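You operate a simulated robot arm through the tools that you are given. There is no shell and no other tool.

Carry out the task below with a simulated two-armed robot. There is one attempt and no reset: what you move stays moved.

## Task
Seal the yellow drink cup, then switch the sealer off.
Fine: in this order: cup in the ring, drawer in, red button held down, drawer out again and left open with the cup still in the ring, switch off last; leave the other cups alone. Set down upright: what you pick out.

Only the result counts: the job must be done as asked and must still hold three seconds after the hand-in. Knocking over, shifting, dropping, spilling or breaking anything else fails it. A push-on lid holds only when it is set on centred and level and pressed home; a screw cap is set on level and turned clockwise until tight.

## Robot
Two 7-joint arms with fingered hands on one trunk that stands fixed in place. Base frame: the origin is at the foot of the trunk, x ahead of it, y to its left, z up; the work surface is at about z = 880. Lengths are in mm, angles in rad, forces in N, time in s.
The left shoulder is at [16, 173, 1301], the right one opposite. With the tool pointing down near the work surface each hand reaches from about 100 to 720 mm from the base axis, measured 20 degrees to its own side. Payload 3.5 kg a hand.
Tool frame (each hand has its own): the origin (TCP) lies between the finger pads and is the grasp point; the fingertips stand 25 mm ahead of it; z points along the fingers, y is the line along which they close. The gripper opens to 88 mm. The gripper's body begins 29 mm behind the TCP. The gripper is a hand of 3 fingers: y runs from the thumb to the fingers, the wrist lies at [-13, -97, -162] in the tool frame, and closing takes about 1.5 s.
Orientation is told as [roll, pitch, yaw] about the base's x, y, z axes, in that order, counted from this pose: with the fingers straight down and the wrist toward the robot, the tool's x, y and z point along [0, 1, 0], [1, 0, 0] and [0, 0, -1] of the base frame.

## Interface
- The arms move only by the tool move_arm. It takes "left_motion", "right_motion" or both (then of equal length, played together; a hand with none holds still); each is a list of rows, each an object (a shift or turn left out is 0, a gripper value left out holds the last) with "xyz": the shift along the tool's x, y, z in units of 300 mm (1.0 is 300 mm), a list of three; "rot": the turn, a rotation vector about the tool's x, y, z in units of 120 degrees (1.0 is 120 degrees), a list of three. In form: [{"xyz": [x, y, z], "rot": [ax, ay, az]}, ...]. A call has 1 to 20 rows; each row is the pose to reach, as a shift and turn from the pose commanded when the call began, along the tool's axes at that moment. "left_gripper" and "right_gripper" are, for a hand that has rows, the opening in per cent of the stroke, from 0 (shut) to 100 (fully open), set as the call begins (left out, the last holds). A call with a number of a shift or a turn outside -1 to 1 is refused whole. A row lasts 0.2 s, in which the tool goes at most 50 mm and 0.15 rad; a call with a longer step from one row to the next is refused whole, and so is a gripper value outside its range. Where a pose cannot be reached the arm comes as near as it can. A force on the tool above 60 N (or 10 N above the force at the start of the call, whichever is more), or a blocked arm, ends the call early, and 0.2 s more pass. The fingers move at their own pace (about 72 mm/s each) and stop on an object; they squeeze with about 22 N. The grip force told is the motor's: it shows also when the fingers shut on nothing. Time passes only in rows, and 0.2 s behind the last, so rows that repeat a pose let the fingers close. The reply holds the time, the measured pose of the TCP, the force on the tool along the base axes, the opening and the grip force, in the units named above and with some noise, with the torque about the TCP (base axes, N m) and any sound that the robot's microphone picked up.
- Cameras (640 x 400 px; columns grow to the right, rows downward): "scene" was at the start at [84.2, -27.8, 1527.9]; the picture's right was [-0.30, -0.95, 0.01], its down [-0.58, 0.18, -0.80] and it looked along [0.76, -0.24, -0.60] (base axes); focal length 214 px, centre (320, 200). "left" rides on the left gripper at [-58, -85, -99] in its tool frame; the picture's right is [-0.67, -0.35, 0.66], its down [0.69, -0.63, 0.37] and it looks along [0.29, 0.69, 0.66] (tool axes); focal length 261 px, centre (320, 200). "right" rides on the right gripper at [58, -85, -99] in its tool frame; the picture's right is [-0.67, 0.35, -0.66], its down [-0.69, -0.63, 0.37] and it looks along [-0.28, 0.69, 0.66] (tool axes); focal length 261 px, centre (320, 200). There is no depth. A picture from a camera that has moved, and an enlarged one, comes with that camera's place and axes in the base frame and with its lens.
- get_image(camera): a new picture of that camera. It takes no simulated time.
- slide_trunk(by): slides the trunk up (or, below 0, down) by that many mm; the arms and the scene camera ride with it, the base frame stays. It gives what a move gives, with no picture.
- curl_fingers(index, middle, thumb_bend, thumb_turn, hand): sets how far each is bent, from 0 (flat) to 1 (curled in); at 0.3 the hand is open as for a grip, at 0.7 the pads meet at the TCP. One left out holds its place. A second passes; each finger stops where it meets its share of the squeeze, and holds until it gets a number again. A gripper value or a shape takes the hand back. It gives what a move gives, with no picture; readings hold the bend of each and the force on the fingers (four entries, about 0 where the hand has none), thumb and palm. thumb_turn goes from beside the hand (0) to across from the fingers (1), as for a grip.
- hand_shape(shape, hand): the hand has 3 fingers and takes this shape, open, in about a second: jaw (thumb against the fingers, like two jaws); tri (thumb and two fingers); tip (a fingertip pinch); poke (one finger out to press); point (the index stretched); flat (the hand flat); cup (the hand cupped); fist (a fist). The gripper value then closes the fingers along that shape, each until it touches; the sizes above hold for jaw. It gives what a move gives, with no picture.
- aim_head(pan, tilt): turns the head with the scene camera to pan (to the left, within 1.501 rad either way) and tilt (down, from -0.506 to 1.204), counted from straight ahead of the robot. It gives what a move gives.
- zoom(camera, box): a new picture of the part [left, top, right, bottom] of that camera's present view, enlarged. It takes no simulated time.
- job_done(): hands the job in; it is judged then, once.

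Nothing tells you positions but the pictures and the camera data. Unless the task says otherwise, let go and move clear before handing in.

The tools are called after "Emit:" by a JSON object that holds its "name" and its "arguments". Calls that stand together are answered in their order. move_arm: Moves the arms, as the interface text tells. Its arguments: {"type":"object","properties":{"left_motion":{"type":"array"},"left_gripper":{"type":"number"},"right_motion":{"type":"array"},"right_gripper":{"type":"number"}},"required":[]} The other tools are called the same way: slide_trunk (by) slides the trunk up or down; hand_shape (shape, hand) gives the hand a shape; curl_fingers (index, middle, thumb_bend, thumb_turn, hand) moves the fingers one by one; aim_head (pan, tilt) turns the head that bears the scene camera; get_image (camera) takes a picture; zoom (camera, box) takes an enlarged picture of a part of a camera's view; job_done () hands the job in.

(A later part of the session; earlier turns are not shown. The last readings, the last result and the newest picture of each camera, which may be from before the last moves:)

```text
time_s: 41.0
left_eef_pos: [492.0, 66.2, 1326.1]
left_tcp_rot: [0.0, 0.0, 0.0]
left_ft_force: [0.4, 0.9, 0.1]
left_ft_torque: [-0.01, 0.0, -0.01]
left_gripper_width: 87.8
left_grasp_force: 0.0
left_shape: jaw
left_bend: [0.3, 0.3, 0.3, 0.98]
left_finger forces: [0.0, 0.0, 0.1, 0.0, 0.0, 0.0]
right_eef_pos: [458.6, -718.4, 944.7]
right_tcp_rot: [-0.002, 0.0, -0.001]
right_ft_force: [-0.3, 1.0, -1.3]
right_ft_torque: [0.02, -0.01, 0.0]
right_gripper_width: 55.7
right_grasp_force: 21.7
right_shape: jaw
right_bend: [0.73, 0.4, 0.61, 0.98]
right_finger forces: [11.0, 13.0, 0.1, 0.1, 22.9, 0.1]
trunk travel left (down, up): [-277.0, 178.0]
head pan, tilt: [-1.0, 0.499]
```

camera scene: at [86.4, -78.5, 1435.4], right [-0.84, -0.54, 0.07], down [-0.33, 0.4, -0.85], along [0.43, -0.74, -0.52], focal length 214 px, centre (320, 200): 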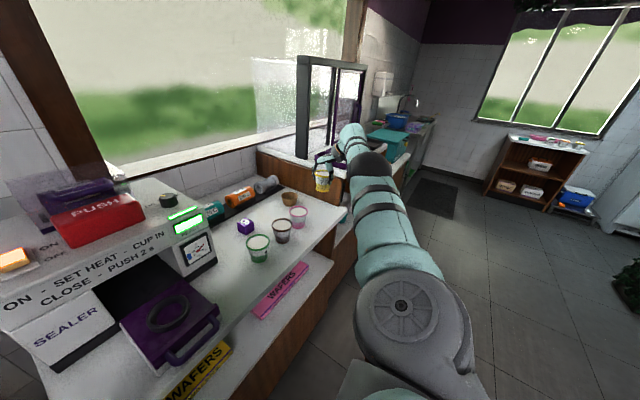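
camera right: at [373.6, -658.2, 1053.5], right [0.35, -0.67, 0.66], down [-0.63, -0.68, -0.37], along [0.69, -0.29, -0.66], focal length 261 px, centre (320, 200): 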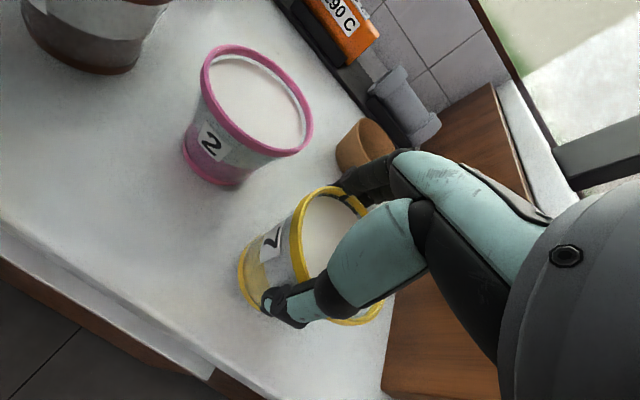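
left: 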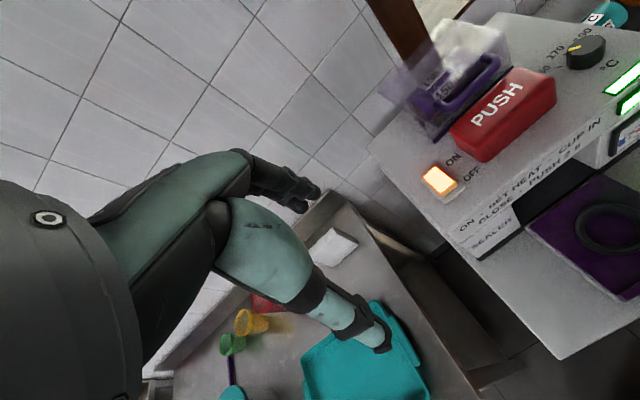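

Emit:
{"name": "move_arm", "arguments": {"right_motion": [{"xyz": [0, 0, 0.003]}, {"xyz": [0, 0, 0.006]}, {"xyz": [0, 0, 0.006]}]}}

Emit:
{"name": "zoom", "arguments": {"camera": "scene", "box": [315, 185, 365, 235]}}

```text
time_s: 41.8
left_eef_pos: [491.9, 67.2, 1326.6]
left_tcp_rot: [0.0, -0.001, 0.001]
left_ft_force: [0.5, 0.2, 0.0]
left_ft_torque: [-0.04, 0.04, -0.01]
left_gripper_width: 87.7
left_grasp_force: 0.1
left_shape: jaw
left_bend: [0.3, 0.3, 0.3, 0.98]
left_finger forces: [0.0, 0.0, 0.0, 0.1, 0.0, 0.0]
right_eef_pos: [457.8, -718.3, 946.1]
right_tcp_rot: [-0.003, -0.001, -0.002]
right_ft_force: [0.4, 1.6, 1.6]
right_ft_torque: [-0.06, -0.13, 0.05]
right_gripper_width: 55.6
right_grasp_force: 22.0
right_shape: jaw
right_bend: [0.73, 0.4, 0.61, 0.98]
right_finger forces: [11.5, 13.4, 0.0, 0.0, 23.0, 0.0]
trunk travel left (down, up): [-277.0, 178.0]
head pan, tilt: [-1.0, 0.499]
```

```text
8.00 times, centred on (340, 210) of scene
camera zoom: at [85.8, -77.6, 1435.6], right [-0.84, -0.54, 0.07], down [-0.33, 0.4, -0.85], along [0.43, -0.74, -0.52], focal length 1716 px, centre (160, 120)
```

zoom: 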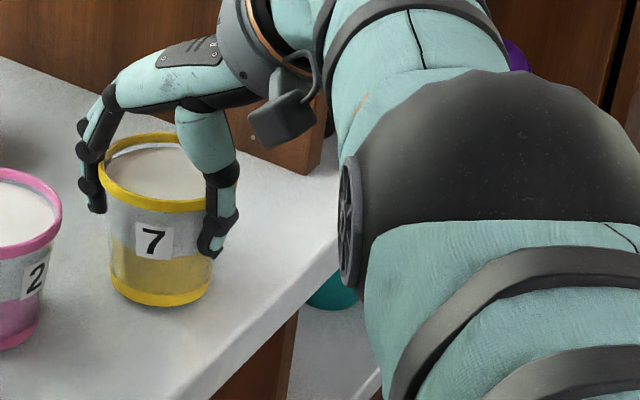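

The cup has touched down (force went from -1.3 to +1.6). I'll open the hand.

Emit:
{"name": "move_arm", "arguments": {"right_motion": [{"xyz": [0, 0, 0.006]}, {"xyz": [0, 0, 0.006]}, {"xyz": [0, 0, 0.006]}, {"xyz": [0, 0, 0.006]}, {"xyz": [0, 0, 0.006]}, {"xyz": [0, 0, 0.006]}], "right_gripper": 100}}

Emit:
{"name": "zoom", "arguments": {"camera": "scene", "box": [315, 185, 365, 235]}}

Emit:
{"name": "get_image", "arguments": {"camera": "right"}}

```text
time_s: 43.1
left_eef_pos: [491.7, 67.6, 1326.3]
left_tcp_rot: [-0.001, 0.002, -0.001]
left_ft_force: [-0.7, 0.7, -0.1]
left_ft_torque: [0.02, -0.03, 0.0]
left_gripper_width: 87.8
left_grasp_force: 0.1
left_shape: jaw
left_bend: [0.3, 0.3, 0.3, 0.98]
left_finger forces: [0.1, 0.1, 0.0, 0.0, 0.0, 0.0]
right_eef_pos: [456.5, -719.4, 941.8]
right_tcp_rot: [-0.001, 0.0, -0.002]
right_ft_force: [-0.8, 0.1, -0.2]
right_ft_torque: [-0.02, 0.01, -0.01]
right_gripper_width: 88.0
right_grasp_force: 0.0
right_shape: jaw
right_bend: [0.3, 0.3, 0.3, 0.97]
right_finger forces: [0.5, 0.0, 0.1, 0.1, 0.4, 0.0]
trunk travel left (down, up): [-277.0, 178.0]
head pan, tilt: [-1.0, 0.499]
```

```text
8.00 times, centred on (340, 210) of scene
camera zoom: at [85.9, -78.1, 1435.5], right [-0.84, -0.54, 0.07], down [-0.33, 0.4, -0.85], along [0.43, -0.74, -0.52], focal length 1716 px, centre (160, 120)
```

zoom: 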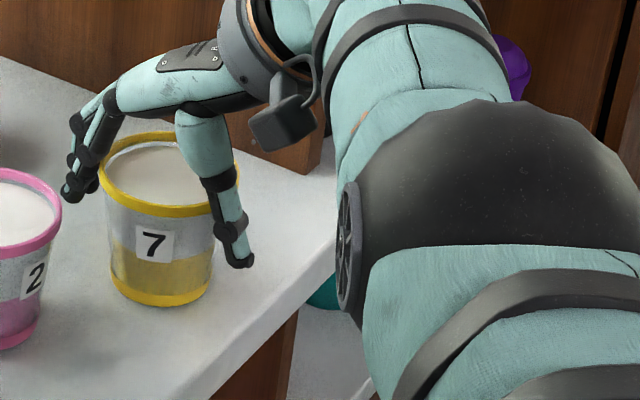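

```text
taken
camera right: at [372.2, -658.1, 1041.1], right [0.35, -0.67, 0.66], down [-0.63, -0.68, -0.36], along [0.69, -0.29, -0.66], focal length 261 px, centre (320, 200)
```

right: 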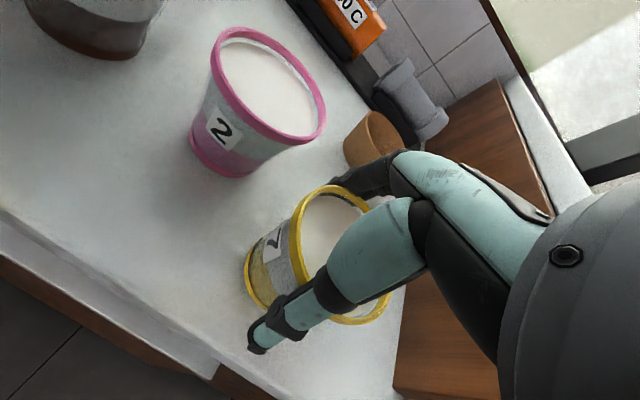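

The cup stands upright, released at about (457, -719). The elbow looks to be folding now. I'll raise the hand straight up clear of the rim.

Emit:
{"name": "move_arm", "arguments": {"right_motion": [{"xyz": [0, 0, -0.04]}, {"xyz": [0, 0, -0.08]}, {"xyz": [0, 0, -0.13]}, {"xyz": [0, 0, -0.18]}, {"xyz": [0, 0, -0.23]}, {"xyz": [0, 0, -0.28]}, {"xyz": [0, 0, -0.28]}]}}

Emit:
{"name": "get_image", "arguments": {"camera": "scene"}}

```text
time_s: 44.8
left_eef_pos: [491.6, 67.4, 1326.8]
left_tcp_rot: [-0.001, 0.0, 0.001]
left_ft_force: [-0.5, 0.7, 0.2]
left_ft_torque: [-0.02, 0.0, 0.01]
left_gripper_width: 87.7
left_grasp_force: 0.0
left_shape: jaw
left_bend: [0.3, 0.3, 0.3, 0.98]
left_finger forces: [0.0, 0.0, 0.1, 0.0, 0.0, 0.0]
right_eef_pos: [457.9, -719.5, 1026.0]
right_tcp_rot: [-0.001, 0.0, -0.002]
right_ft_force: [0.1, -0.9, -0.4]
right_ft_torque: [0.02, 0.02, 0.01]
right_gripper_width: 87.9
right_grasp_force: 0.0
right_shape: jaw
right_bend: [0.3, 0.3, 0.3, 0.97]
right_finger forces: [0.0, 0.0, 0.1, 0.1, 0.0, 0.0]
trunk travel left (down, up): [-277.0, 178.0]
head pan, tilt: [-1.0, 0.499]
```

```text
taken
camera scene: at [86.0, -78.3, 1435.5], right [-0.84, -0.54, 0.07], down [-0.33, 0.4, -0.85], along [0.43, -0.74, -0.52], focal length 214 px, centre (320, 200)
```

scene: 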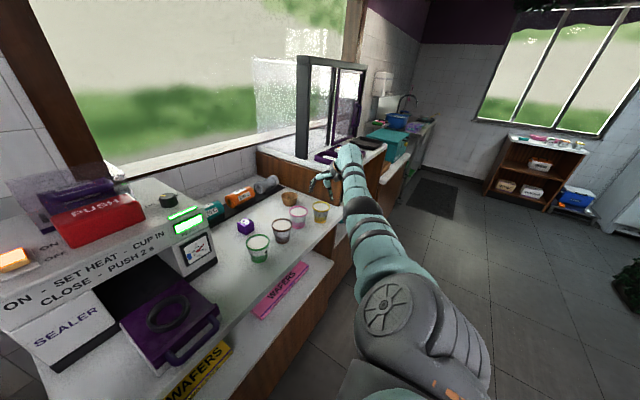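

The vertical retreat worked cleanly and the elbow is visibly bent now. I'll test a small inward motion.

Emit:
{"name": "move_arm", "arguments": {"right_motion": [{"xyz": [0.02, -0.012, 0]}, {"xyz": [0.057, -0.033, 0]}, {"xyz": [0.09, -0.055, 0]}, {"xyz": [0.12, -0.075, 0]}, {"xyz": [0.12, -0.075, 0]}]}}

Emit:
{"name": "get_image", "arguments": {"camera": "right"}}

```text
time_s: 46.0
left_eef_pos: [491.0, 67.0, 1325.8]
left_tcp_rot: [-0.001, -0.001, 0.001]
left_ft_force: [0.2, 0.5, -0.5]
left_ft_torque: [0.02, -0.03, 0.02]
left_gripper_width: 87.7
left_grasp_force: 0.0
left_shape: jaw
left_bend: [0.3, 0.3, 0.3, 0.98]
left_finger forces: [0.0, 0.1, 0.0, 0.1, 0.0, 0.0]
right_eef_pos: [434.5, -683.4, 1025.4]
right_tcp_rot: [-0.001, 0.0, -0.002]
right_ft_force: [0.5, -0.7, -0.3]
right_ft_torque: [0.01, 0.02, -0.02]
right_gripper_width: 87.9
right_grasp_force: 0.0
right_shape: jaw
right_bend: [0.3, 0.3, 0.3, 0.97]
right_finger forces: [0.1, 0.0, 0.1, 0.0, 0.0, 0.0]
trunk travel left (down, up): [-277.0, 178.0]
head pan, tilt: [-1.0, 0.499]
```

```text
taken
camera right: at [349.8, -622.9, 1124.7], right [0.35, -0.67, 0.66], down [-0.63, -0.68, -0.37], along [0.69, -0.29, -0.66], focal length 261 px, centre (320, 200)
```

right: 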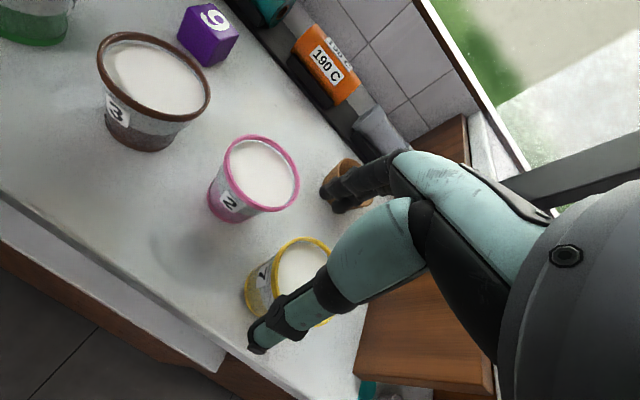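

The arm is free again. I'll come back over the cup at (457, -719) with yaw -0.6, which leaves a good margin from full stretch, and re-measure.

Emit:
{"name": "move_arm", "arguments": {"right_motion": [{"xyz": [-0.02, 0.012, 0], "rot": [0, 0, 0.048]}, {"xyz": [-0.04, 0.025, 0], "rot": [0, 0, 0.096]}, {"xyz": [-0.06, 0.037, 0], "rot": [0, 0, 0.143]}, {"xyz": [-0.08, 0.05, 0], "rot": [0, 0, 0.19]}, {"xyz": [-0.1, 0.062, 0], "rot": [0, 0, 0.238]}, {"xyz": [-0.119, 0.075, 0], "rot": [0, 0, 0.2865]}, {"xyz": [-0.119, 0.075, 0], "rot": [0, 0, 0.2865]}]}}

Emit:
{"name": "get_image", "arguments": {"camera": "right"}}

Emit:
{"name": "zoom", "arguments": {"camera": "scene", "box": [290, 170, 370, 240]}}

```text
time_s: 47.5
left_eef_pos: [491.9, 66.7, 1327.1]
left_tcp_rot: [-0.002, -0.001, -0.001]
left_ft_force: [0.1, 0.1, -0.1]
left_ft_torque: [0.01, -0.05, 0.03]
left_gripper_width: 87.6
left_grasp_force: 0.1
left_shape: jaw
left_bend: [0.3, 0.3, 0.3, 0.98]
left_finger forces: [0.0, 0.0, 0.1, 0.0, 0.0, 0.0]
right_eef_pos: [458.0, -720.3, 1026.6]
right_tcp_rot: [-0.002, -0.003, -0.604]
right_ft_force: [0.4, 0.1, -0.5]
right_ft_torque: [-0.02, 0.0, 0.0]
right_gripper_width: 88.0
right_grasp_force: 0.0
right_shape: jaw
right_bend: [0.3, 0.3, 0.3, 0.97]
right_finger forces: [0.1, 0.0, 0.0, 0.1, 0.1, 0.0]
trunk travel left (down, up): [-277.0, 178.0]
head pan, tilt: [-1.0, 0.499]
```

```text
taken
camera right: at [421.2, -620.9, 1125.0], right [-0.09, -0.75, 0.66], down [-0.91, -0.21, -0.37], along [0.41, -0.63, -0.66], focal length 261 px, centre (320, 200)
```

right: 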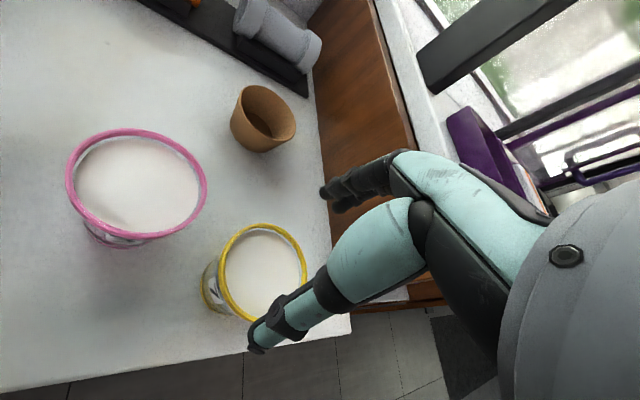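

```text
5.71 times, centred on (330, 205) of scene
camera zoom: at [85.9, -78.3, 1435.5], right [-0.84, -0.54, 0.07], down [-0.33, 0.4, -0.85], along [0.43, -0.74, -0.52], focal length 1226 px, centre (263, 171)
```

zoom: 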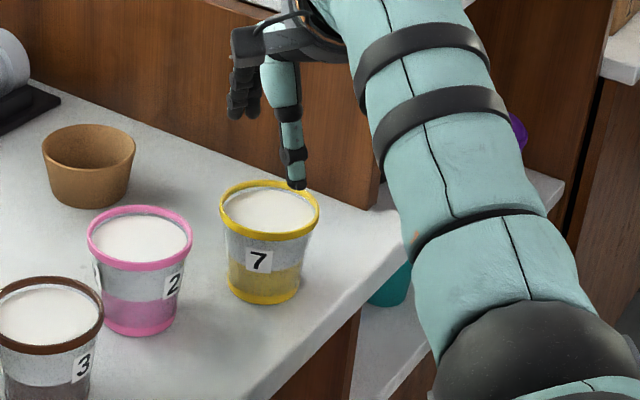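

Emit:
{"name": "zoom", "arguments": {"camera": "right", "box": [190, 205, 330, 335]}}

```text
3.08 times, centred on (260, 270) of right
camera zoom: at [421.2, -620.9, 1125.0], right [-0.09, -0.75, 0.66], down [-0.91, -0.21, -0.37], along [0.41, -0.63, -0.66], focal length 802 px, centre (505, -15)
```

zoom: 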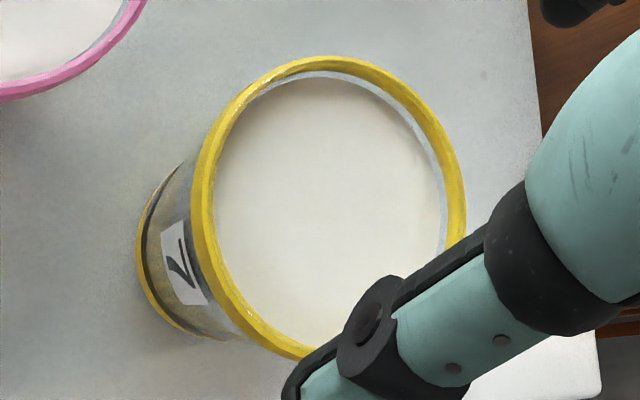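

The cup centre is at (455.3, -725.5), consistent between cameras. I'll shift 5.5 mm sideways to centre, then descend around the cup.

Emit:
{"name": "move_arm", "arguments": {"right_motion": [{"xyz": [-0.01, 0.0, 0]}, {"xyz": [-0.018, 0.001, 0.02]}, {"xyz": [-0.018, 0.001, 0.07]}, {"xyz": [-0.018, 0.001, 0.12]}, {"xyz": [-0.018, 0.001, 0.17]}, {"xyz": [-0.018, 0.001, 0.21]}, {"xyz": [-0.018, 0.001, 0.24]}, {"xyz": [-0.018, 0.001, 0.262]}, {"xyz": [-0.018, 0.001, 0.262]}]}}

Emit:
{"name": "get_image", "arguments": {"camera": "right"}}

Emit:
{"name": "zoom", "arguments": {"camera": "scene", "box": [300, 180, 370, 240]}}

```text
time_s: 49.5
left_eef_pos: [492.2, 67.5, 1326.1]
left_tcp_rot: [-0.003, -0.001, 0.001]
left_ft_force: [0.2, -0.6, 0.0]
left_ft_torque: [-0.02, 0.0, 0.01]
left_gripper_width: 87.2
left_grasp_force: 0.2
left_shape: jaw
left_bend: [0.3, 0.3, 0.3, 0.98]
left_finger forces: [0.0, 0.0, 0.1, 0.0, 0.1, 0.0]
right_eef_pos: [454.8, -721.9, 945.7]
right_tcp_rot: [-0.003, -0.002, -0.602]
right_ft_force: [0.2, -0.4, 0.7]
right_ft_torque: [-0.03, -0.04, -0.02]
right_gripper_width: 87.9
right_grasp_force: 0.0
right_shape: jaw
right_bend: [0.3, 0.3, 0.3, 0.97]
right_finger forces: [1.3, 0.1, 0.0, 0.0, 0.0, 0.0]
trunk travel left (down, up): [-277.0, 178.0]
head pan, tilt: [-1.0, 0.499]
```

```text
taken
camera right: at [418.0, -624.1, 1046.5], right [-0.09, -0.75, 0.66], down [-0.91, -0.21, -0.37], along [0.41, -0.63, -0.66], focal length 261 px, centre (320, 200)
```

right: 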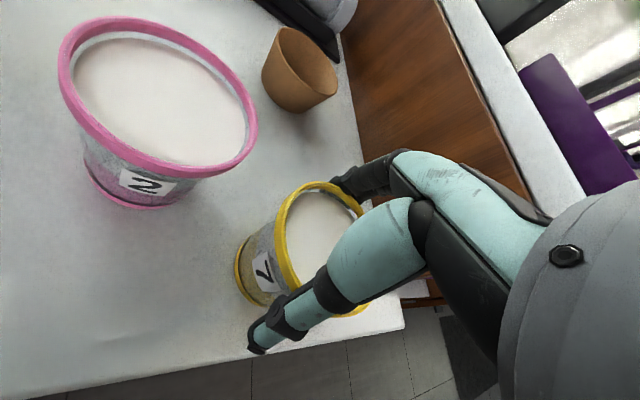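

```text
6.67 times, centred on (335, 210) of scene
camera zoom: at [86.0, -78.1, 1435.5], right [-0.84, -0.54, 0.07], down [-0.33, 0.4, -0.85], along [0.43, -0.74, -0.52], focal length 1430 px, centre (220, 133)
```

zoom: 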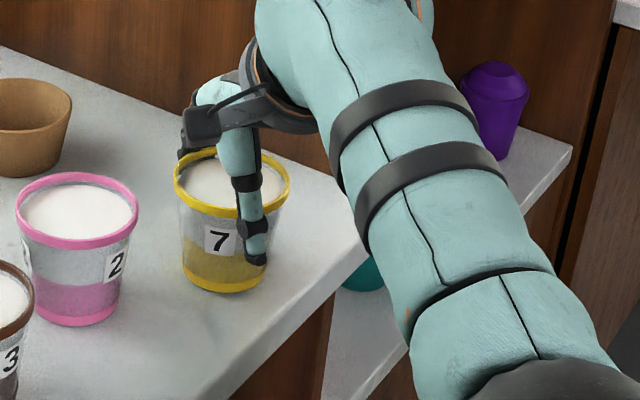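

Centred with only a 1 N touch on the index finger. I'll close the hand on the cup again.

Emit:
{"name": "move_arm", "arguments": {"right_motion": [{"xyz": [0, 0.005, -0.005]}, {"xyz": [0, 0.005, -0.005]}, {"xyz": [0, 0.005, -0.005]}, {"xyz": [0, 0.005, -0.005]}, {"xyz": [0, 0.005, -0.005]}, {"xyz": [0, 0.005, -0.005]}, {"xyz": [0, 0.005, -0.005]}, {"xyz": [0, 0.005, -0.005]}, {"xyz": [0, 0.005, -0.005]}], "right_gripper": 45}}

Emit:
{"name": "get_image", "arguments": {"camera": "right"}}

Emit:
{"name": "zoom", "arguments": {"camera": "scene", "box": [300, 180, 370, 240]}}

```text
time_s: 51.5
left_eef_pos: [492.0, 66.5, 1326.4]
left_tcp_rot: [0.0, -0.001, 0.0]
left_ft_force: [0.0, -0.1, -0.3]
left_ft_torque: [-0.01, 0.01, 0.02]
left_gripper_width: 87.5
left_grasp_force: 0.1
left_shape: jaw
left_bend: [0.3, 0.3, 0.3, 0.98]
left_finger forces: [0.1, 0.0, 0.1, 0.0, 0.0, 0.0]
right_eef_pos: [456.0, -723.5, 948.9]
right_tcp_rot: [0.001, -0.002, -0.602]
right_ft_force: [0.5, -0.3, 0.9]
right_ft_torque: [0.01, 0.01, 0.0]
right_gripper_width: 58.3
right_grasp_force: 21.9
right_shape: jaw
right_bend: [0.29, 0.39, 0.57, 0.98]
right_finger forces: [17.0, 11.5, 0.1, 0.1, 28.4, 0.0]
trunk travel left (down, up): [-277.0, 178.0]
head pan, tilt: [-1.0, 0.499]
```

```text
taken
camera right: at [419.3, -625.5, 1047.6], right [-0.09, -0.75, 0.66], down [-0.91, -0.21, -0.37], along [0.41, -0.63, -0.66], focal length 261 px, centre (320, 200)
```

right: 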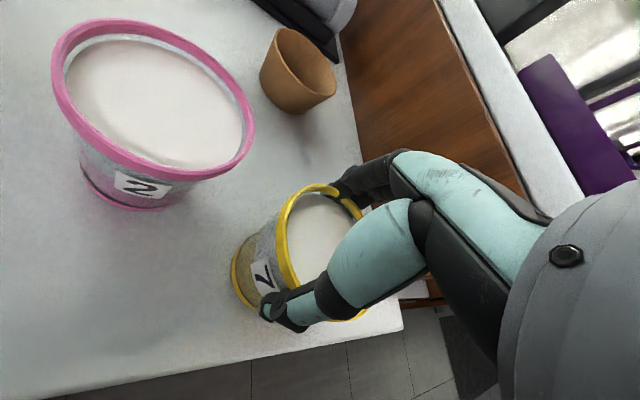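

```text
6.67 times, centred on (335, 210) of scene
camera zoom: at [86.2, -78.6, 1435.4], right [-0.84, -0.54, 0.07], down [-0.33, 0.4, -0.85], along [0.43, -0.74, -0.52], focal length 1430 px, centre (220, 133)
```

zoom: 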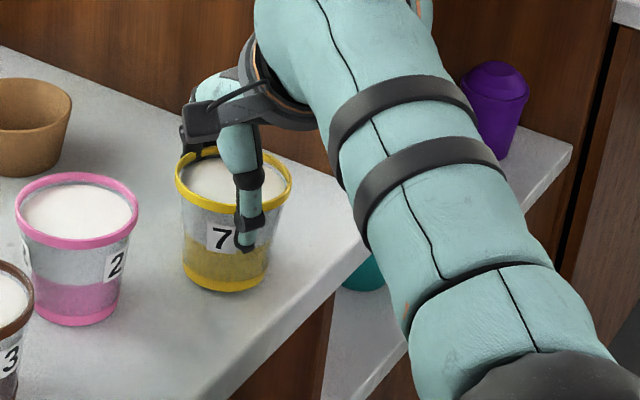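

The cup is firmly gripped again (17, 11.5 and 28 N). Lifting straight up.

Emit:
{"name": "move_arm", "arguments": {"right_motion": [{"xyz": [0, 0, -0.015]}, {"xyz": [0, 0, -0.04]}, {"xyz": [0, 0, -0.08]}, {"xyz": [0, 0, -0.13]}, {"xyz": [0, 0, -0.18]}, {"xyz": [0, 0, -0.23]}, {"xyz": [0, 0, -0.28]}, {"xyz": [0, 0, -0.33]}, {"xyz": [0, 0, -0.38]}, {"xyz": [0, 0, -0.42]}, {"xyz": [0, 0, -0.44]}, {"xyz": [0, 0, -0.44]}]}}

Emit:
{"name": "get_image", "arguments": {"camera": "right"}}

```text
time_s: 54.1
left_eef_pos: [491.5, 66.9, 1326.3]
left_tcp_rot: [-0.001, 0.0, -0.001]
left_ft_force: [-0.4, -0.5, -0.4]
left_ft_torque: [0.01, 0.0, -0.01]
left_gripper_width: 87.8
left_grasp_force: 0.0
left_shape: jaw
left_bend: [0.3, 0.3, 0.3, 0.98]
left_finger forces: [0.1, 0.1, 0.0, 0.0, 0.0, 0.0]
right_eef_pos: [457.3, -724.8, 1081.8]
right_tcp_rot: [0.0, -0.002, -0.603]
right_ft_force: [-0.4, 0.1, -0.6]
right_ft_torque: [-0.02, -0.06, -0.01]
right_gripper_width: 58.3
right_grasp_force: 22.2
right_shape: jaw
right_bend: [0.29, 0.4, 0.57, 0.98]
right_finger forces: [16.8, 11.7, 0.0, 0.0, 28.1, 0.0]
trunk travel left (down, up): [-277.0, 178.0]
head pan, tilt: [-1.0, 0.499]
```

```text
taken
camera right: at [420.0, -626.9, 1180.9], right [-0.09, -0.75, 0.66], down [-0.91, -0.21, -0.37], along [0.41, -0.63, -0.66], focal length 261 px, centre (320, 200)
```

right: 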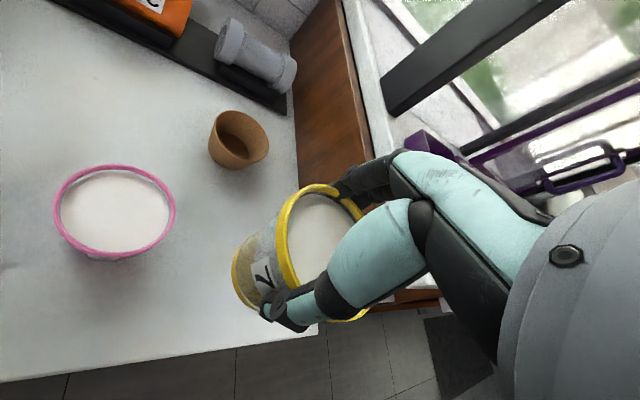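

The cup is safely up. Now I'll carry it smoothly inward and to the left in front of the other cups, well above them.

Emit:
{"name": "move_arm", "arguments": {"right_motion": [{"xyz": [0.012, -0.015, -0.001], "rot": [0, 0, -0.003]}, {"xyz": [0.036, -0.044, -0.002], "rot": [0, 0, -0.009]}, {"xyz": [0.073, -0.088, -0.003], "rot": [0, 0, -0.017]}, {"xyz": [0.116, -0.139, -0.005], "rot": [0, 0, -0.027]}, {"xyz": [0.158, -0.19, -0.007], "rot": [0, 0, -0.037]}, {"xyz": [0.201, -0.242, -0.009], "rot": [0, 0, -0.047]}, {"xyz": [0.243, -0.293, -0.011], "rot": [0, 0, -0.057]}, {"xyz": [0.286, -0.344, -0.013], "rot": [0, 0, -0.067]}, {"xyz": [0.328, -0.395, -0.015], "rot": [0, 0, -0.077]}, {"xyz": [0.371, -0.447, -0.016], "rot": [0, 0, -0.087]}, {"xyz": [0.413, -0.498, -0.018], "rot": [0, 0, -0.097]}, {"xyz": [0.456, -0.549, -0.02], "rot": [0, 0, -0.107]}, {"xyz": [0.499, -0.6, -0.022], "rot": [0, 0, -0.117]}, {"xyz": [0.541, -0.651, -0.024], "rot": [0, 0, -0.127]}, {"xyz": [0.572, -0.688, -0.025], "rot": [0, 0, -0.134]}, {"xyz": [0.596, -0.717, -0.026], "rot": [0, 0, -0.14]}, {"xyz": [0.608, -0.732, -0.027], "rot": [0, 0, -0.143]}, {"xyz": [0.608, -0.732, -0.027], "rot": [0, 0, -0.143]}]}}

Emit:
{"name": "aim_head", "arguments": {"pan": -0.3, "tilt": 0.65}}

Emit:
{"name": "get_image", "arguments": {"camera": "scene"}}

Emit:
{"name": "get_image", "arguments": {"camera": "right"}}

Emit:
{"name": "get_image", "arguments": {"camera": "left"}}

```text
time_s: 58.0
left_eef_pos: [492.9, 66.9, 1326.5]
left_tcp_rot: [0.0, -0.001, 0.0]
left_ft_force: [-0.1, -0.3, 0.0]
left_ft_torque: [0.03, -0.02, 0.01]
left_gripper_width: 87.6
left_grasp_force: 0.0
left_shape: jaw
left_bend: [0.3, 0.3, 0.3, 0.98]
left_finger forces: [0.1, 0.1, 0.0, 0.0, 0.0, 0.1]
right_eef_pos: [377.1, -448.6, 1088.9]
right_tcp_rot: [-0.002, -0.001, -0.303]
right_ft_force: [-0.5, 0.5, -1.1]
right_ft_torque: [0.0, 0.02, -0.01]
right_gripper_width: 58.3
right_grasp_force: 21.7
right_shape: jaw
right_bend: [0.29, 0.4, 0.57, 0.98]
right_finger forces: [16.2, 11.9, 0.1, 0.0, 27.3, 0.0]
trunk travel left (down, up): [-277.0, 178.0]
head pan, tilt: [-1.0, 0.499]
```

```text
time_s: 59.0
left_eef_pos: [493.0, 67.4, 1326.9]
left_tcp_rot: [-0.001, 0.0, 0.002]
left_ft_force: [-0.8, 1.1, 0.3]
left_ft_torque: [0.02, -0.03, 0.0]
left_gripper_width: 87.7
left_grasp_force: 0.1
left_shape: jaw
left_bend: [0.3, 0.3, 0.3, 0.98]
left_finger forces: [0.1, 0.0, 0.0, 0.0, 0.0, 0.0]
right_eef_pos: [379.1, -448.7, 1087.0]
right_tcp_rot: [-0.002, 0.0, -0.302]
right_ft_force: [0.3, -0.6, -2.1]
right_ft_torque: [0.03, -0.02, -0.04]
right_gripper_width: 57.9
right_grasp_force: 21.9
right_shape: jaw
right_bend: [0.29, 0.4, 0.57, 0.98]
right_finger forces: [16.2, 11.8, 0.1, 0.0, 27.3, 0.1]
trunk travel left (down, up): [-277.0, 178.0]
head pan, tilt: [-0.3, 0.649]
```

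```text
taken
camera scene: at [118.6, -27.6, 1419.3], right [-0.3, -0.95, 0.03], down [-0.64, 0.18, -0.74], along [0.71, -0.24, -0.67], focal length 214 px, centre (320, 200)
```

scene: 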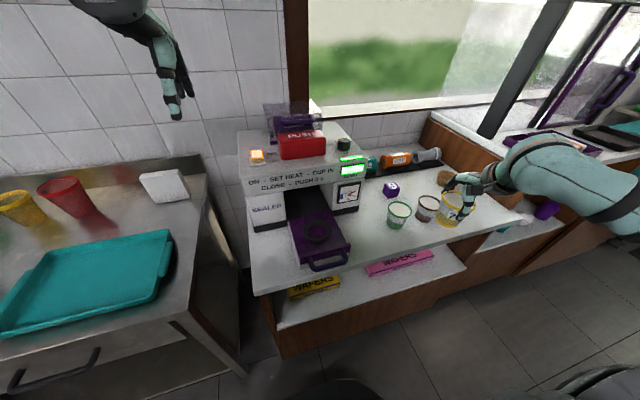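

```text
taken
camera right: at [314.1, -366.2, 1187.2], right [0.13, -0.74, 0.66], down [-0.8, -0.47, -0.37], along [0.58, -0.48, -0.66], focal length 261 px, centre (320, 200)
```

right: 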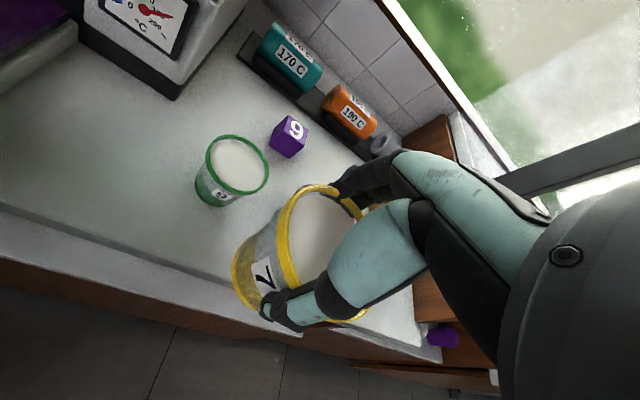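

```text
taken
camera left: at [407.6, 9.1, 1426.6], right [-0.35, -0.67, -0.66], down [-0.63, 0.69, -0.37], along [0.69, 0.28, -0.66], focal length 261 px, centre (320, 200)
```

left: 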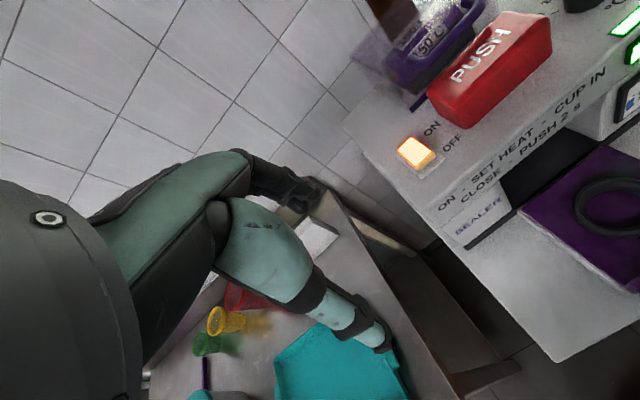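

The cup is held well and away from everything. I'll bring the left hand to a better viewpoint so its camera looks at the drawer, ring and sealer front, to measure them precisely.

Emit:
{"name": "move_arm", "arguments": {"left_motion": [{"xyz": [-0.003, -0.044, 0.036], "rot": [0, 0, 0.048]}, {"xyz": [-0.006, -0.088, 0.072], "rot": [0, 0, 0.095]}, {"xyz": [-0.01, -0.132, 0.108], "rot": [0, 0, 0.143]}, {"xyz": [-0.013, -0.175, 0.145], "rot": [0, 0, 0.191]}, {"xyz": [-0.016, -0.219, 0.181], "rot": [0, 0, 0.239]}, {"xyz": [-0.02, -0.263, 0.217], "rot": [0, 0, 0.286]}, {"xyz": [-0.023, -0.307, 0.253], "rot": [0, 0, 0.334]}, {"xyz": [-0.023, -0.307, 0.253], "rot": [0, 0, 0.334]}]}}

Emit:
{"name": "get_image", "arguments": {"camera": "left"}}

Emit:
{"name": "zoom", "arguments": {"camera": "scene", "box": [230, 120, 390, 280]}}

```text
time_s: 60.8
left_eef_pos: [399.1, 60.1, 1250.5]
left_tcp_rot: [0.0, 0.001, -0.703]
left_ft_force: [0.2, 0.2, 0.5]
left_ft_torque: [-0.01, 0.0, -0.01]
left_gripper_width: 87.9
left_grasp_force: 0.2
left_shape: jaw
left_bend: [0.3, 0.3, 0.3, 0.98]
left_finger forces: [0.0, 0.0, 0.0, 0.0, 0.0, 0.0]
right_eef_pos: [378.7, -449.5, 1087.1]
right_tcp_rot: [-0.002, 0.001, -0.303]
right_ft_force: [0.6, -0.2, -1.9]
right_ft_torque: [-0.01, -0.04, 0.05]
right_gripper_width: 57.9
right_grasp_force: 22.0
right_shape: jaw
right_bend: [0.29, 0.4, 0.57, 0.98]
right_finger forces: [16.2, 11.7, 0.1, 0.0, 27.2, 0.0]
trunk travel left (down, up): [-277.0, 178.0]
head pan, tilt: [-0.3, 0.649]
```

```text
taken
camera left: at [297.1, 71.0, 1351.3], right [-0.7, -0.29, -0.66], down [-0.04, 0.93, -0.37], along [0.71, -0.23, -0.66], focal length 261 px, centre (320, 200)
```

left: 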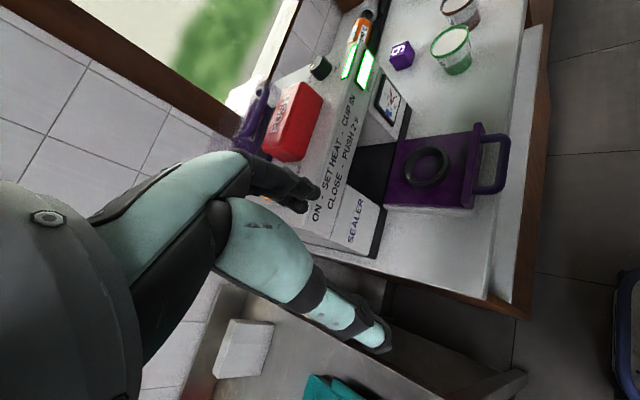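

```text
2.50 times, centred on (310, 200) of scene
camera zoom: at [118.6, -27.7, 1419.3], right [-0.29, -0.96, 0.02], down [-0.64, 0.18, -0.74], along [0.71, -0.24, -0.67], focal length 536 px, centre (345, 200)
```

zoom: 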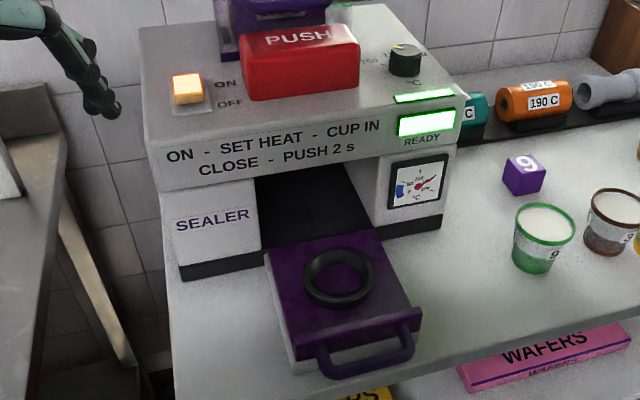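

Emit:
{"name": "zoom", "arguments": {"camera": "left", "box": [360, 100, 530, 230]}}

Emit:
{"name": "zoom", "arguments": {"camera": "left", "box": [240, 30, 430, 270]}}

Emit:
{"name": "zoom", "arguments": {"camera": "scene", "box": [280, 205, 360, 280]}}

```text
3.08 times, centred on (445, 165) of left
camera zoom: at [297.1, 71.0, 1351.3], right [-0.7, -0.29, -0.66], down [-0.04, 0.93, -0.37], along [0.71, -0.23, -0.66], focal length 802 px, centre (-65, 308)
```

zoom: 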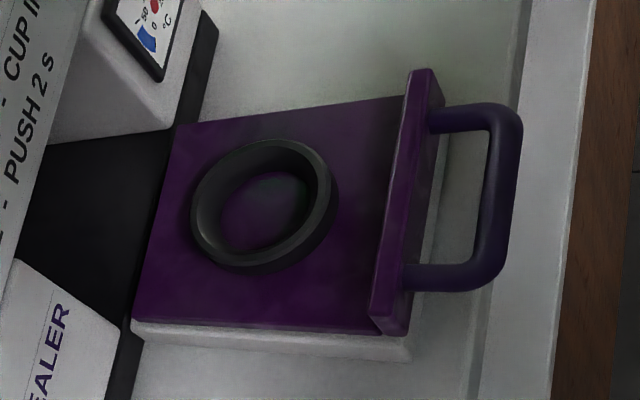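

```text
1.67 times, centred on (335, 150) of left
camera zoom: at [297.1, 71.0, 1351.3], right [-0.7, -0.29, -0.66], down [-0.04, 0.93, -0.37], along [0.71, -0.23, -0.66], focal length 434 px, centre (295, 283)
```

zoom: 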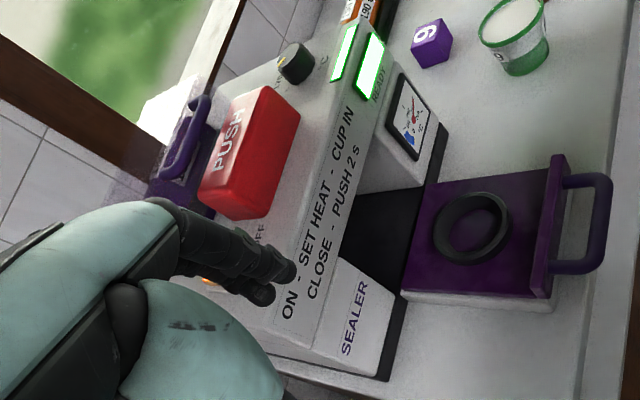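

```text
5.33 times, centred on (320, 242) of scene
camera zoom: at [118.6, -27.7, 1419.3], right [-0.29, -0.96, 0.02], down [-0.64, 0.18, -0.74], along [0.71, -0.24, -0.67], focal length 1144 px, centre (320, -27)
```

zoom: 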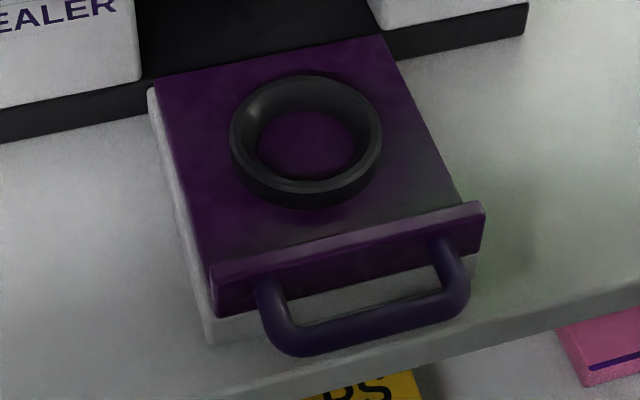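

The ring is about 20 mm tall with a tapered inside, centred near (499, -151) with its top at about z 940. The sealer's front is at x of about 597 and spans y from +28 to -334. I'll carry the cup to just in front of the ring at height.

Emit:
{"name": "move_arm", "arguments": {"right_motion": [{"xyz": [0.02, -0.002, 0], "rot": [0, 0, -0.003]}, {"xyz": [0.059, -0.006, 0], "rot": [0, 0, -0.009]}, {"xyz": [0.118, -0.011, 0], "rot": [0, 0, -0.017]}, {"xyz": [0.187, -0.018, 0], "rot": [0, 0, -0.028]}, {"xyz": [0.255, -0.024, 0], "rot": [0, 0, -0.038]}, {"xyz": [0.324, -0.031, 0], "rot": [0, 0, -0.048]}, {"xyz": [0.393, -0.037, 0], "rot": [0, 0, -0.058]}, {"xyz": [0.462, -0.044, 0], "rot": [0, 0, -0.068]}, {"xyz": [0.53, -0.05, 0], "rot": [0, 0, -0.078]}, {"xyz": [0.599, -0.057, 0], "rot": [0, 0, -0.088]}, {"xyz": [0.668, -0.063, 0], "rot": [0, 0, -0.099]}, {"xyz": [0.737, -0.07, 0], "rot": [0, 0, -0.109]}, {"xyz": [0.805, -0.076, 0], "rot": [0, 0, -0.119]}, {"xyz": [0.874, -0.083, 0], "rot": [0, 0, -0.129]}, {"xyz": [0.923, -0.087, 0], "rot": [0, 0, -0.136]}, {"xyz": [0.962, -0.091, 0], "rot": [0, 0, -0.142]}, {"xyz": [0.982, -0.093, 0], "rot": [0, 0, -0.145]}, {"xyz": [0.982, -0.093, 0], "rot": [0, 0, -0.145]}]}}

Emit:
{"name": "get_image", "arguments": {"camera": "left"}}

Emit:
{"name": "zoom", "arguments": {"camera": "scene", "box": [230, 120, 390, 280]}}

Emit:
{"name": "get_image", "arguments": {"camera": "right"}}

```text
time_s: 64.6
left_eef_pos: [398.3, 60.7, 1251.0]
left_tcp_rot: [0.0, 0.001, -0.7]
left_ft_force: [-0.4, 0.1, -0.2]
left_ft_torque: [0.02, 0.03, 0.01]
left_gripper_width: 87.5
left_grasp_force: 0.0
left_shape: jaw
left_bend: [0.3, 0.3, 0.3, 0.98]
left_finger forces: [0.1, 0.1, 0.0, 0.0, 0.0, 0.1]
right_eef_pos: [439.2, -160.5, 1088.9]
right_tcp_rot: [-0.002, -0.001, 0.001]
right_ft_force: [0.1, -0.1, -1.6]
right_ft_torque: [0.02, 0.01, 0.0]
right_gripper_width: 57.9
right_grasp_force: 21.8
right_shape: jaw
right_bend: [0.73, 0.4, 0.57, 0.98]
right_finger forces: [15.7, 11.9, 0.1, 0.1, 26.6, 0.0]
trunk travel left (down, up): [-277.0, 178.0]
head pan, tilt: [-0.3, 0.649]
```

```text
taken
camera left: at [297.3, 71.2, 1351.4], right [-0.7, -0.29, -0.66], down [-0.04, 0.93, -0.37], along [0.71, -0.23, -0.66], focal length 261 px, centre (320, 200)
```

left: 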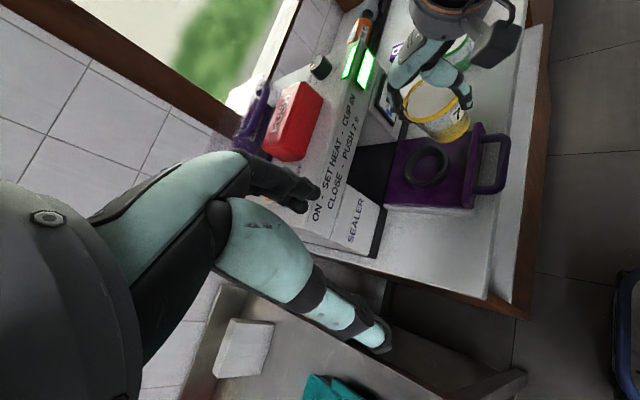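

```text
2.50 times, centred on (310, 200) of scene
camera zoom: at [118.6, -27.3, 1419.3], right [-0.29, -0.96, 0.03], down [-0.64, 0.18, -0.74], along [0.71, -0.24, -0.67], focal length 536 px, centre (345, 200)
```

zoom: 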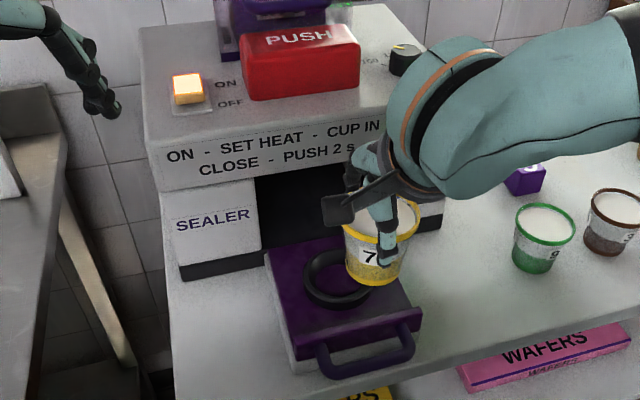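

```text
taken
camera right: at [355.0, -99.9, 1187.4], right [0.35, -0.67, 0.66], down [-0.63, -0.69, -0.37], along [0.69, -0.29, -0.66], focal length 261 px, centre (320, 200)
```

right: 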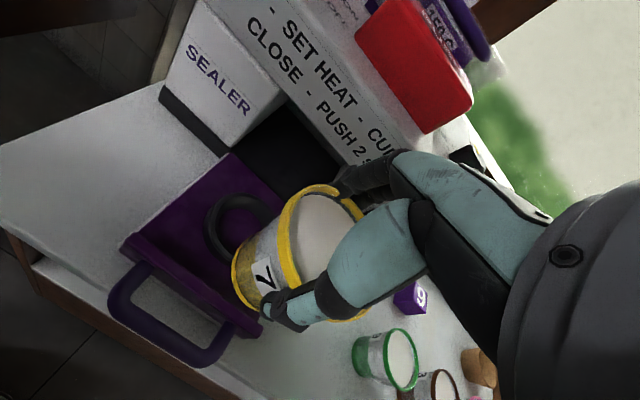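

The cup is near the ring with clear views. I'll move it over the ring, leaving the base about 25 mm above the ring top.

Emit:
{"name": "move_arm", "arguments": {"right_motion": [{"xyz": [0.002, 0.01, 0.01]}, {"xyz": [0.005, 0.03, 0.03]}, {"xyz": [0.01, 0.06, 0.055]}, {"xyz": [0.015, 0.09, 0.08]}, {"xyz": [0.02, 0.12, 0.11]}, {"xyz": [0.025, 0.15, 0.14]}, {"xyz": [0.03, 0.18, 0.165]}, {"xyz": [0.034, 0.2, 0.183]}, {"xyz": [0.035, 0.209, 0.19]}, {"xyz": [0.035, 0.209, 0.19]}]}}

Emit:
{"name": "zoom", "arguments": {"camera": "left", "box": [360, 60, 530, 230]}}

Emit:
{"name": "zoom", "arguments": {"camera": "scene", "box": [270, 170, 370, 280]}}

Emit:
{"name": "get_image", "arguments": {"camera": "right"}}

```text
time_s: 66.8
left_eef_pos: [399.2, 60.3, 1251.3]
left_tcp_rot: [0.001, 0.001, -0.699]
left_ft_force: [0.0, -0.7, 0.4]
left_ft_torque: [0.0, -0.01, -0.03]
left_gripper_width: 87.7
left_grasp_force: 0.1
left_shape: jaw
left_bend: [0.3, 0.3, 0.3, 0.98]
left_finger forces: [0.1, 0.1, 0.0, 0.0, 0.1, 0.1]
right_eef_pos: [471.5, -187.0, 1055.2]
right_tcp_rot: [-0.003, 0.0, 0.002]
right_ft_force: [0.3, -0.2, -1.8]
right_ft_torque: [-0.01, -0.03, 0.01]
right_gripper_width: 57.7
right_grasp_force: 22.3
right_shape: jaw
right_bend: [0.73, 0.4, 0.57, 0.99]
right_finger forces: [15.7, 12.0, 0.0, 0.1, 26.7, 0.0]
right hand out of reach, approached as far as the arm can: row 2, 3, 4, 5, 6, 7, 8, 9, 10
trunk travel left (down, up): [-277.0, 178.0]
head pan, tilt: [-0.3, 0.649]
```

```text
2.35 times, centred on (445, 145) of left
camera zoom: at [297.7, 71.0, 1351.2], right [-0.7, -0.29, -0.66], down [-0.04, 0.93, -0.37], along [0.71, -0.23, -0.66], focal length 613 px, centre (26, 329)
```

zoom: 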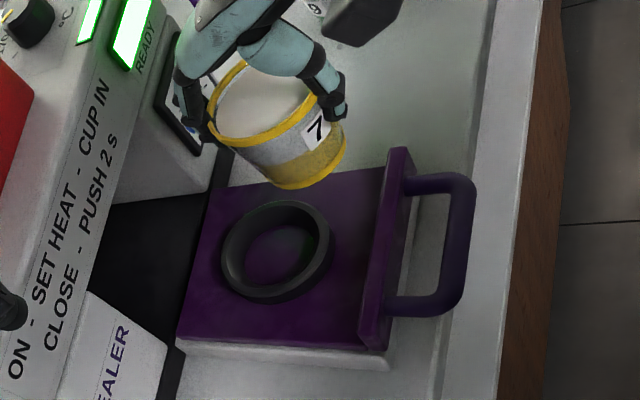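

```text
3.64 times, centred on (320, 225) of scene
camera zoom: at [119.0, -27.5, 1419.2], right [-0.29, -0.96, 0.03], down [-0.64, 0.18, -0.74], along [0.71, -0.24, -0.67], focal length 780 px, centre (320, 109)
```

zoom: 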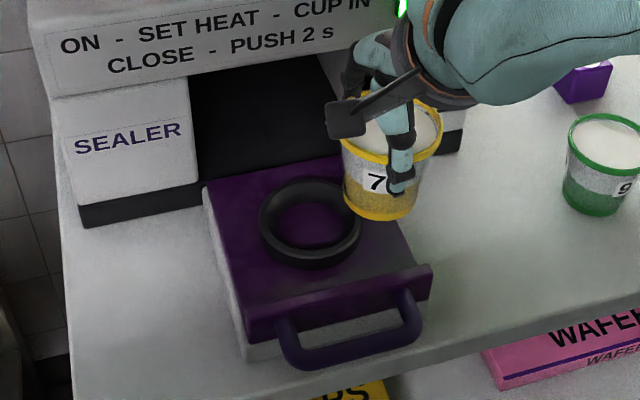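

```text
taken
camera right: at [386.6, -127.6, 1155.2], right [0.35, -0.67, 0.66], down [-0.63, -0.69, -0.37], along [0.7, -0.28, -0.66], focal length 261 px, centre (320, 200)
```

right: 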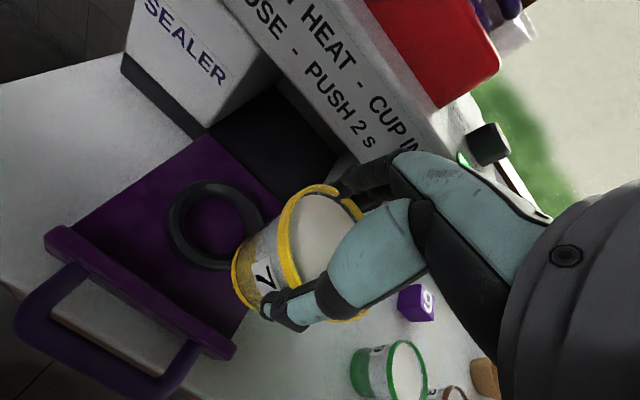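

The right arm hit a limit at (471, -187). I'll look at its posture before choosing a different yaw.

Emit:
{"name": "get_image", "arguments": {"camera": "scene"}}

Emit:
{"name": "aim_head", "arguments": {"pan": -0.7, "tilt": 0.4}}

Emit:
{"name": "get_image", "arguments": {"camera": "scene"}}

```text
taken
camera scene: at [119.0, -27.5, 1419.2], right [-0.29, -0.96, 0.03], down [-0.64, 0.18, -0.74], along [0.71, -0.24, -0.67], focal length 214 px, centre (320, 200)
```

scene: 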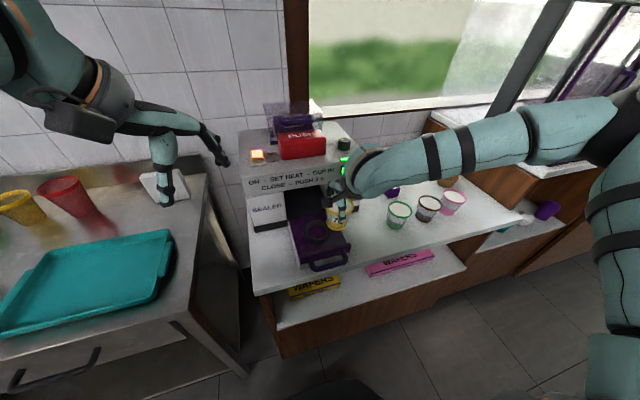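

```text
time_s: 67.7
left_eef_pos: [398.7, 61.1, 1251.6]
left_tcp_rot: [-0.001, -0.001, -0.699]
left_ft_force: [0.1, 0.7, 0.1]
left_ft_torque: [-0.01, 0.02, 0.01]
left_gripper_width: 87.2
left_grasp_force: 0.0
left_shape: jaw
left_bend: [0.3, 0.3, 0.3, 0.98]
left_finger forces: [0.0, 0.0, 0.0, 0.1, 0.0, 0.1]
right_eef_pos: [471.8, -187.6, 1055.3]
right_tcp_rot: [-0.003, -0.001, 0.002]
right_ft_force: [-0.1, 0.0, -2.1]
right_ft_torque: [0.01, -0.03, 0.02]
right_gripper_width: 57.9
right_grasp_force: 22.2
right_shape: jaw
right_bend: [0.73, 0.4, 0.57, 0.99]
right_finger forces: [15.7, 12.0, 0.1, 0.0, 26.8, 0.1]
trunk travel left (down, up): [-277.0, 178.0]
head pan, tilt: [-0.7, 0.4]
```

```text
taken
camera scene: at [108.6, -61.2, 1442.7], right [-0.64, -0.77, 0.05], down [-0.38, 0.25, -0.89], along [0.67, -0.59, -0.45], focal length 214 px, centre (320, 200)
```

scene: 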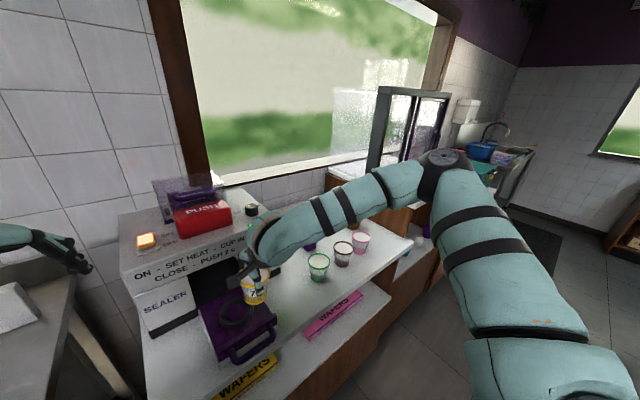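

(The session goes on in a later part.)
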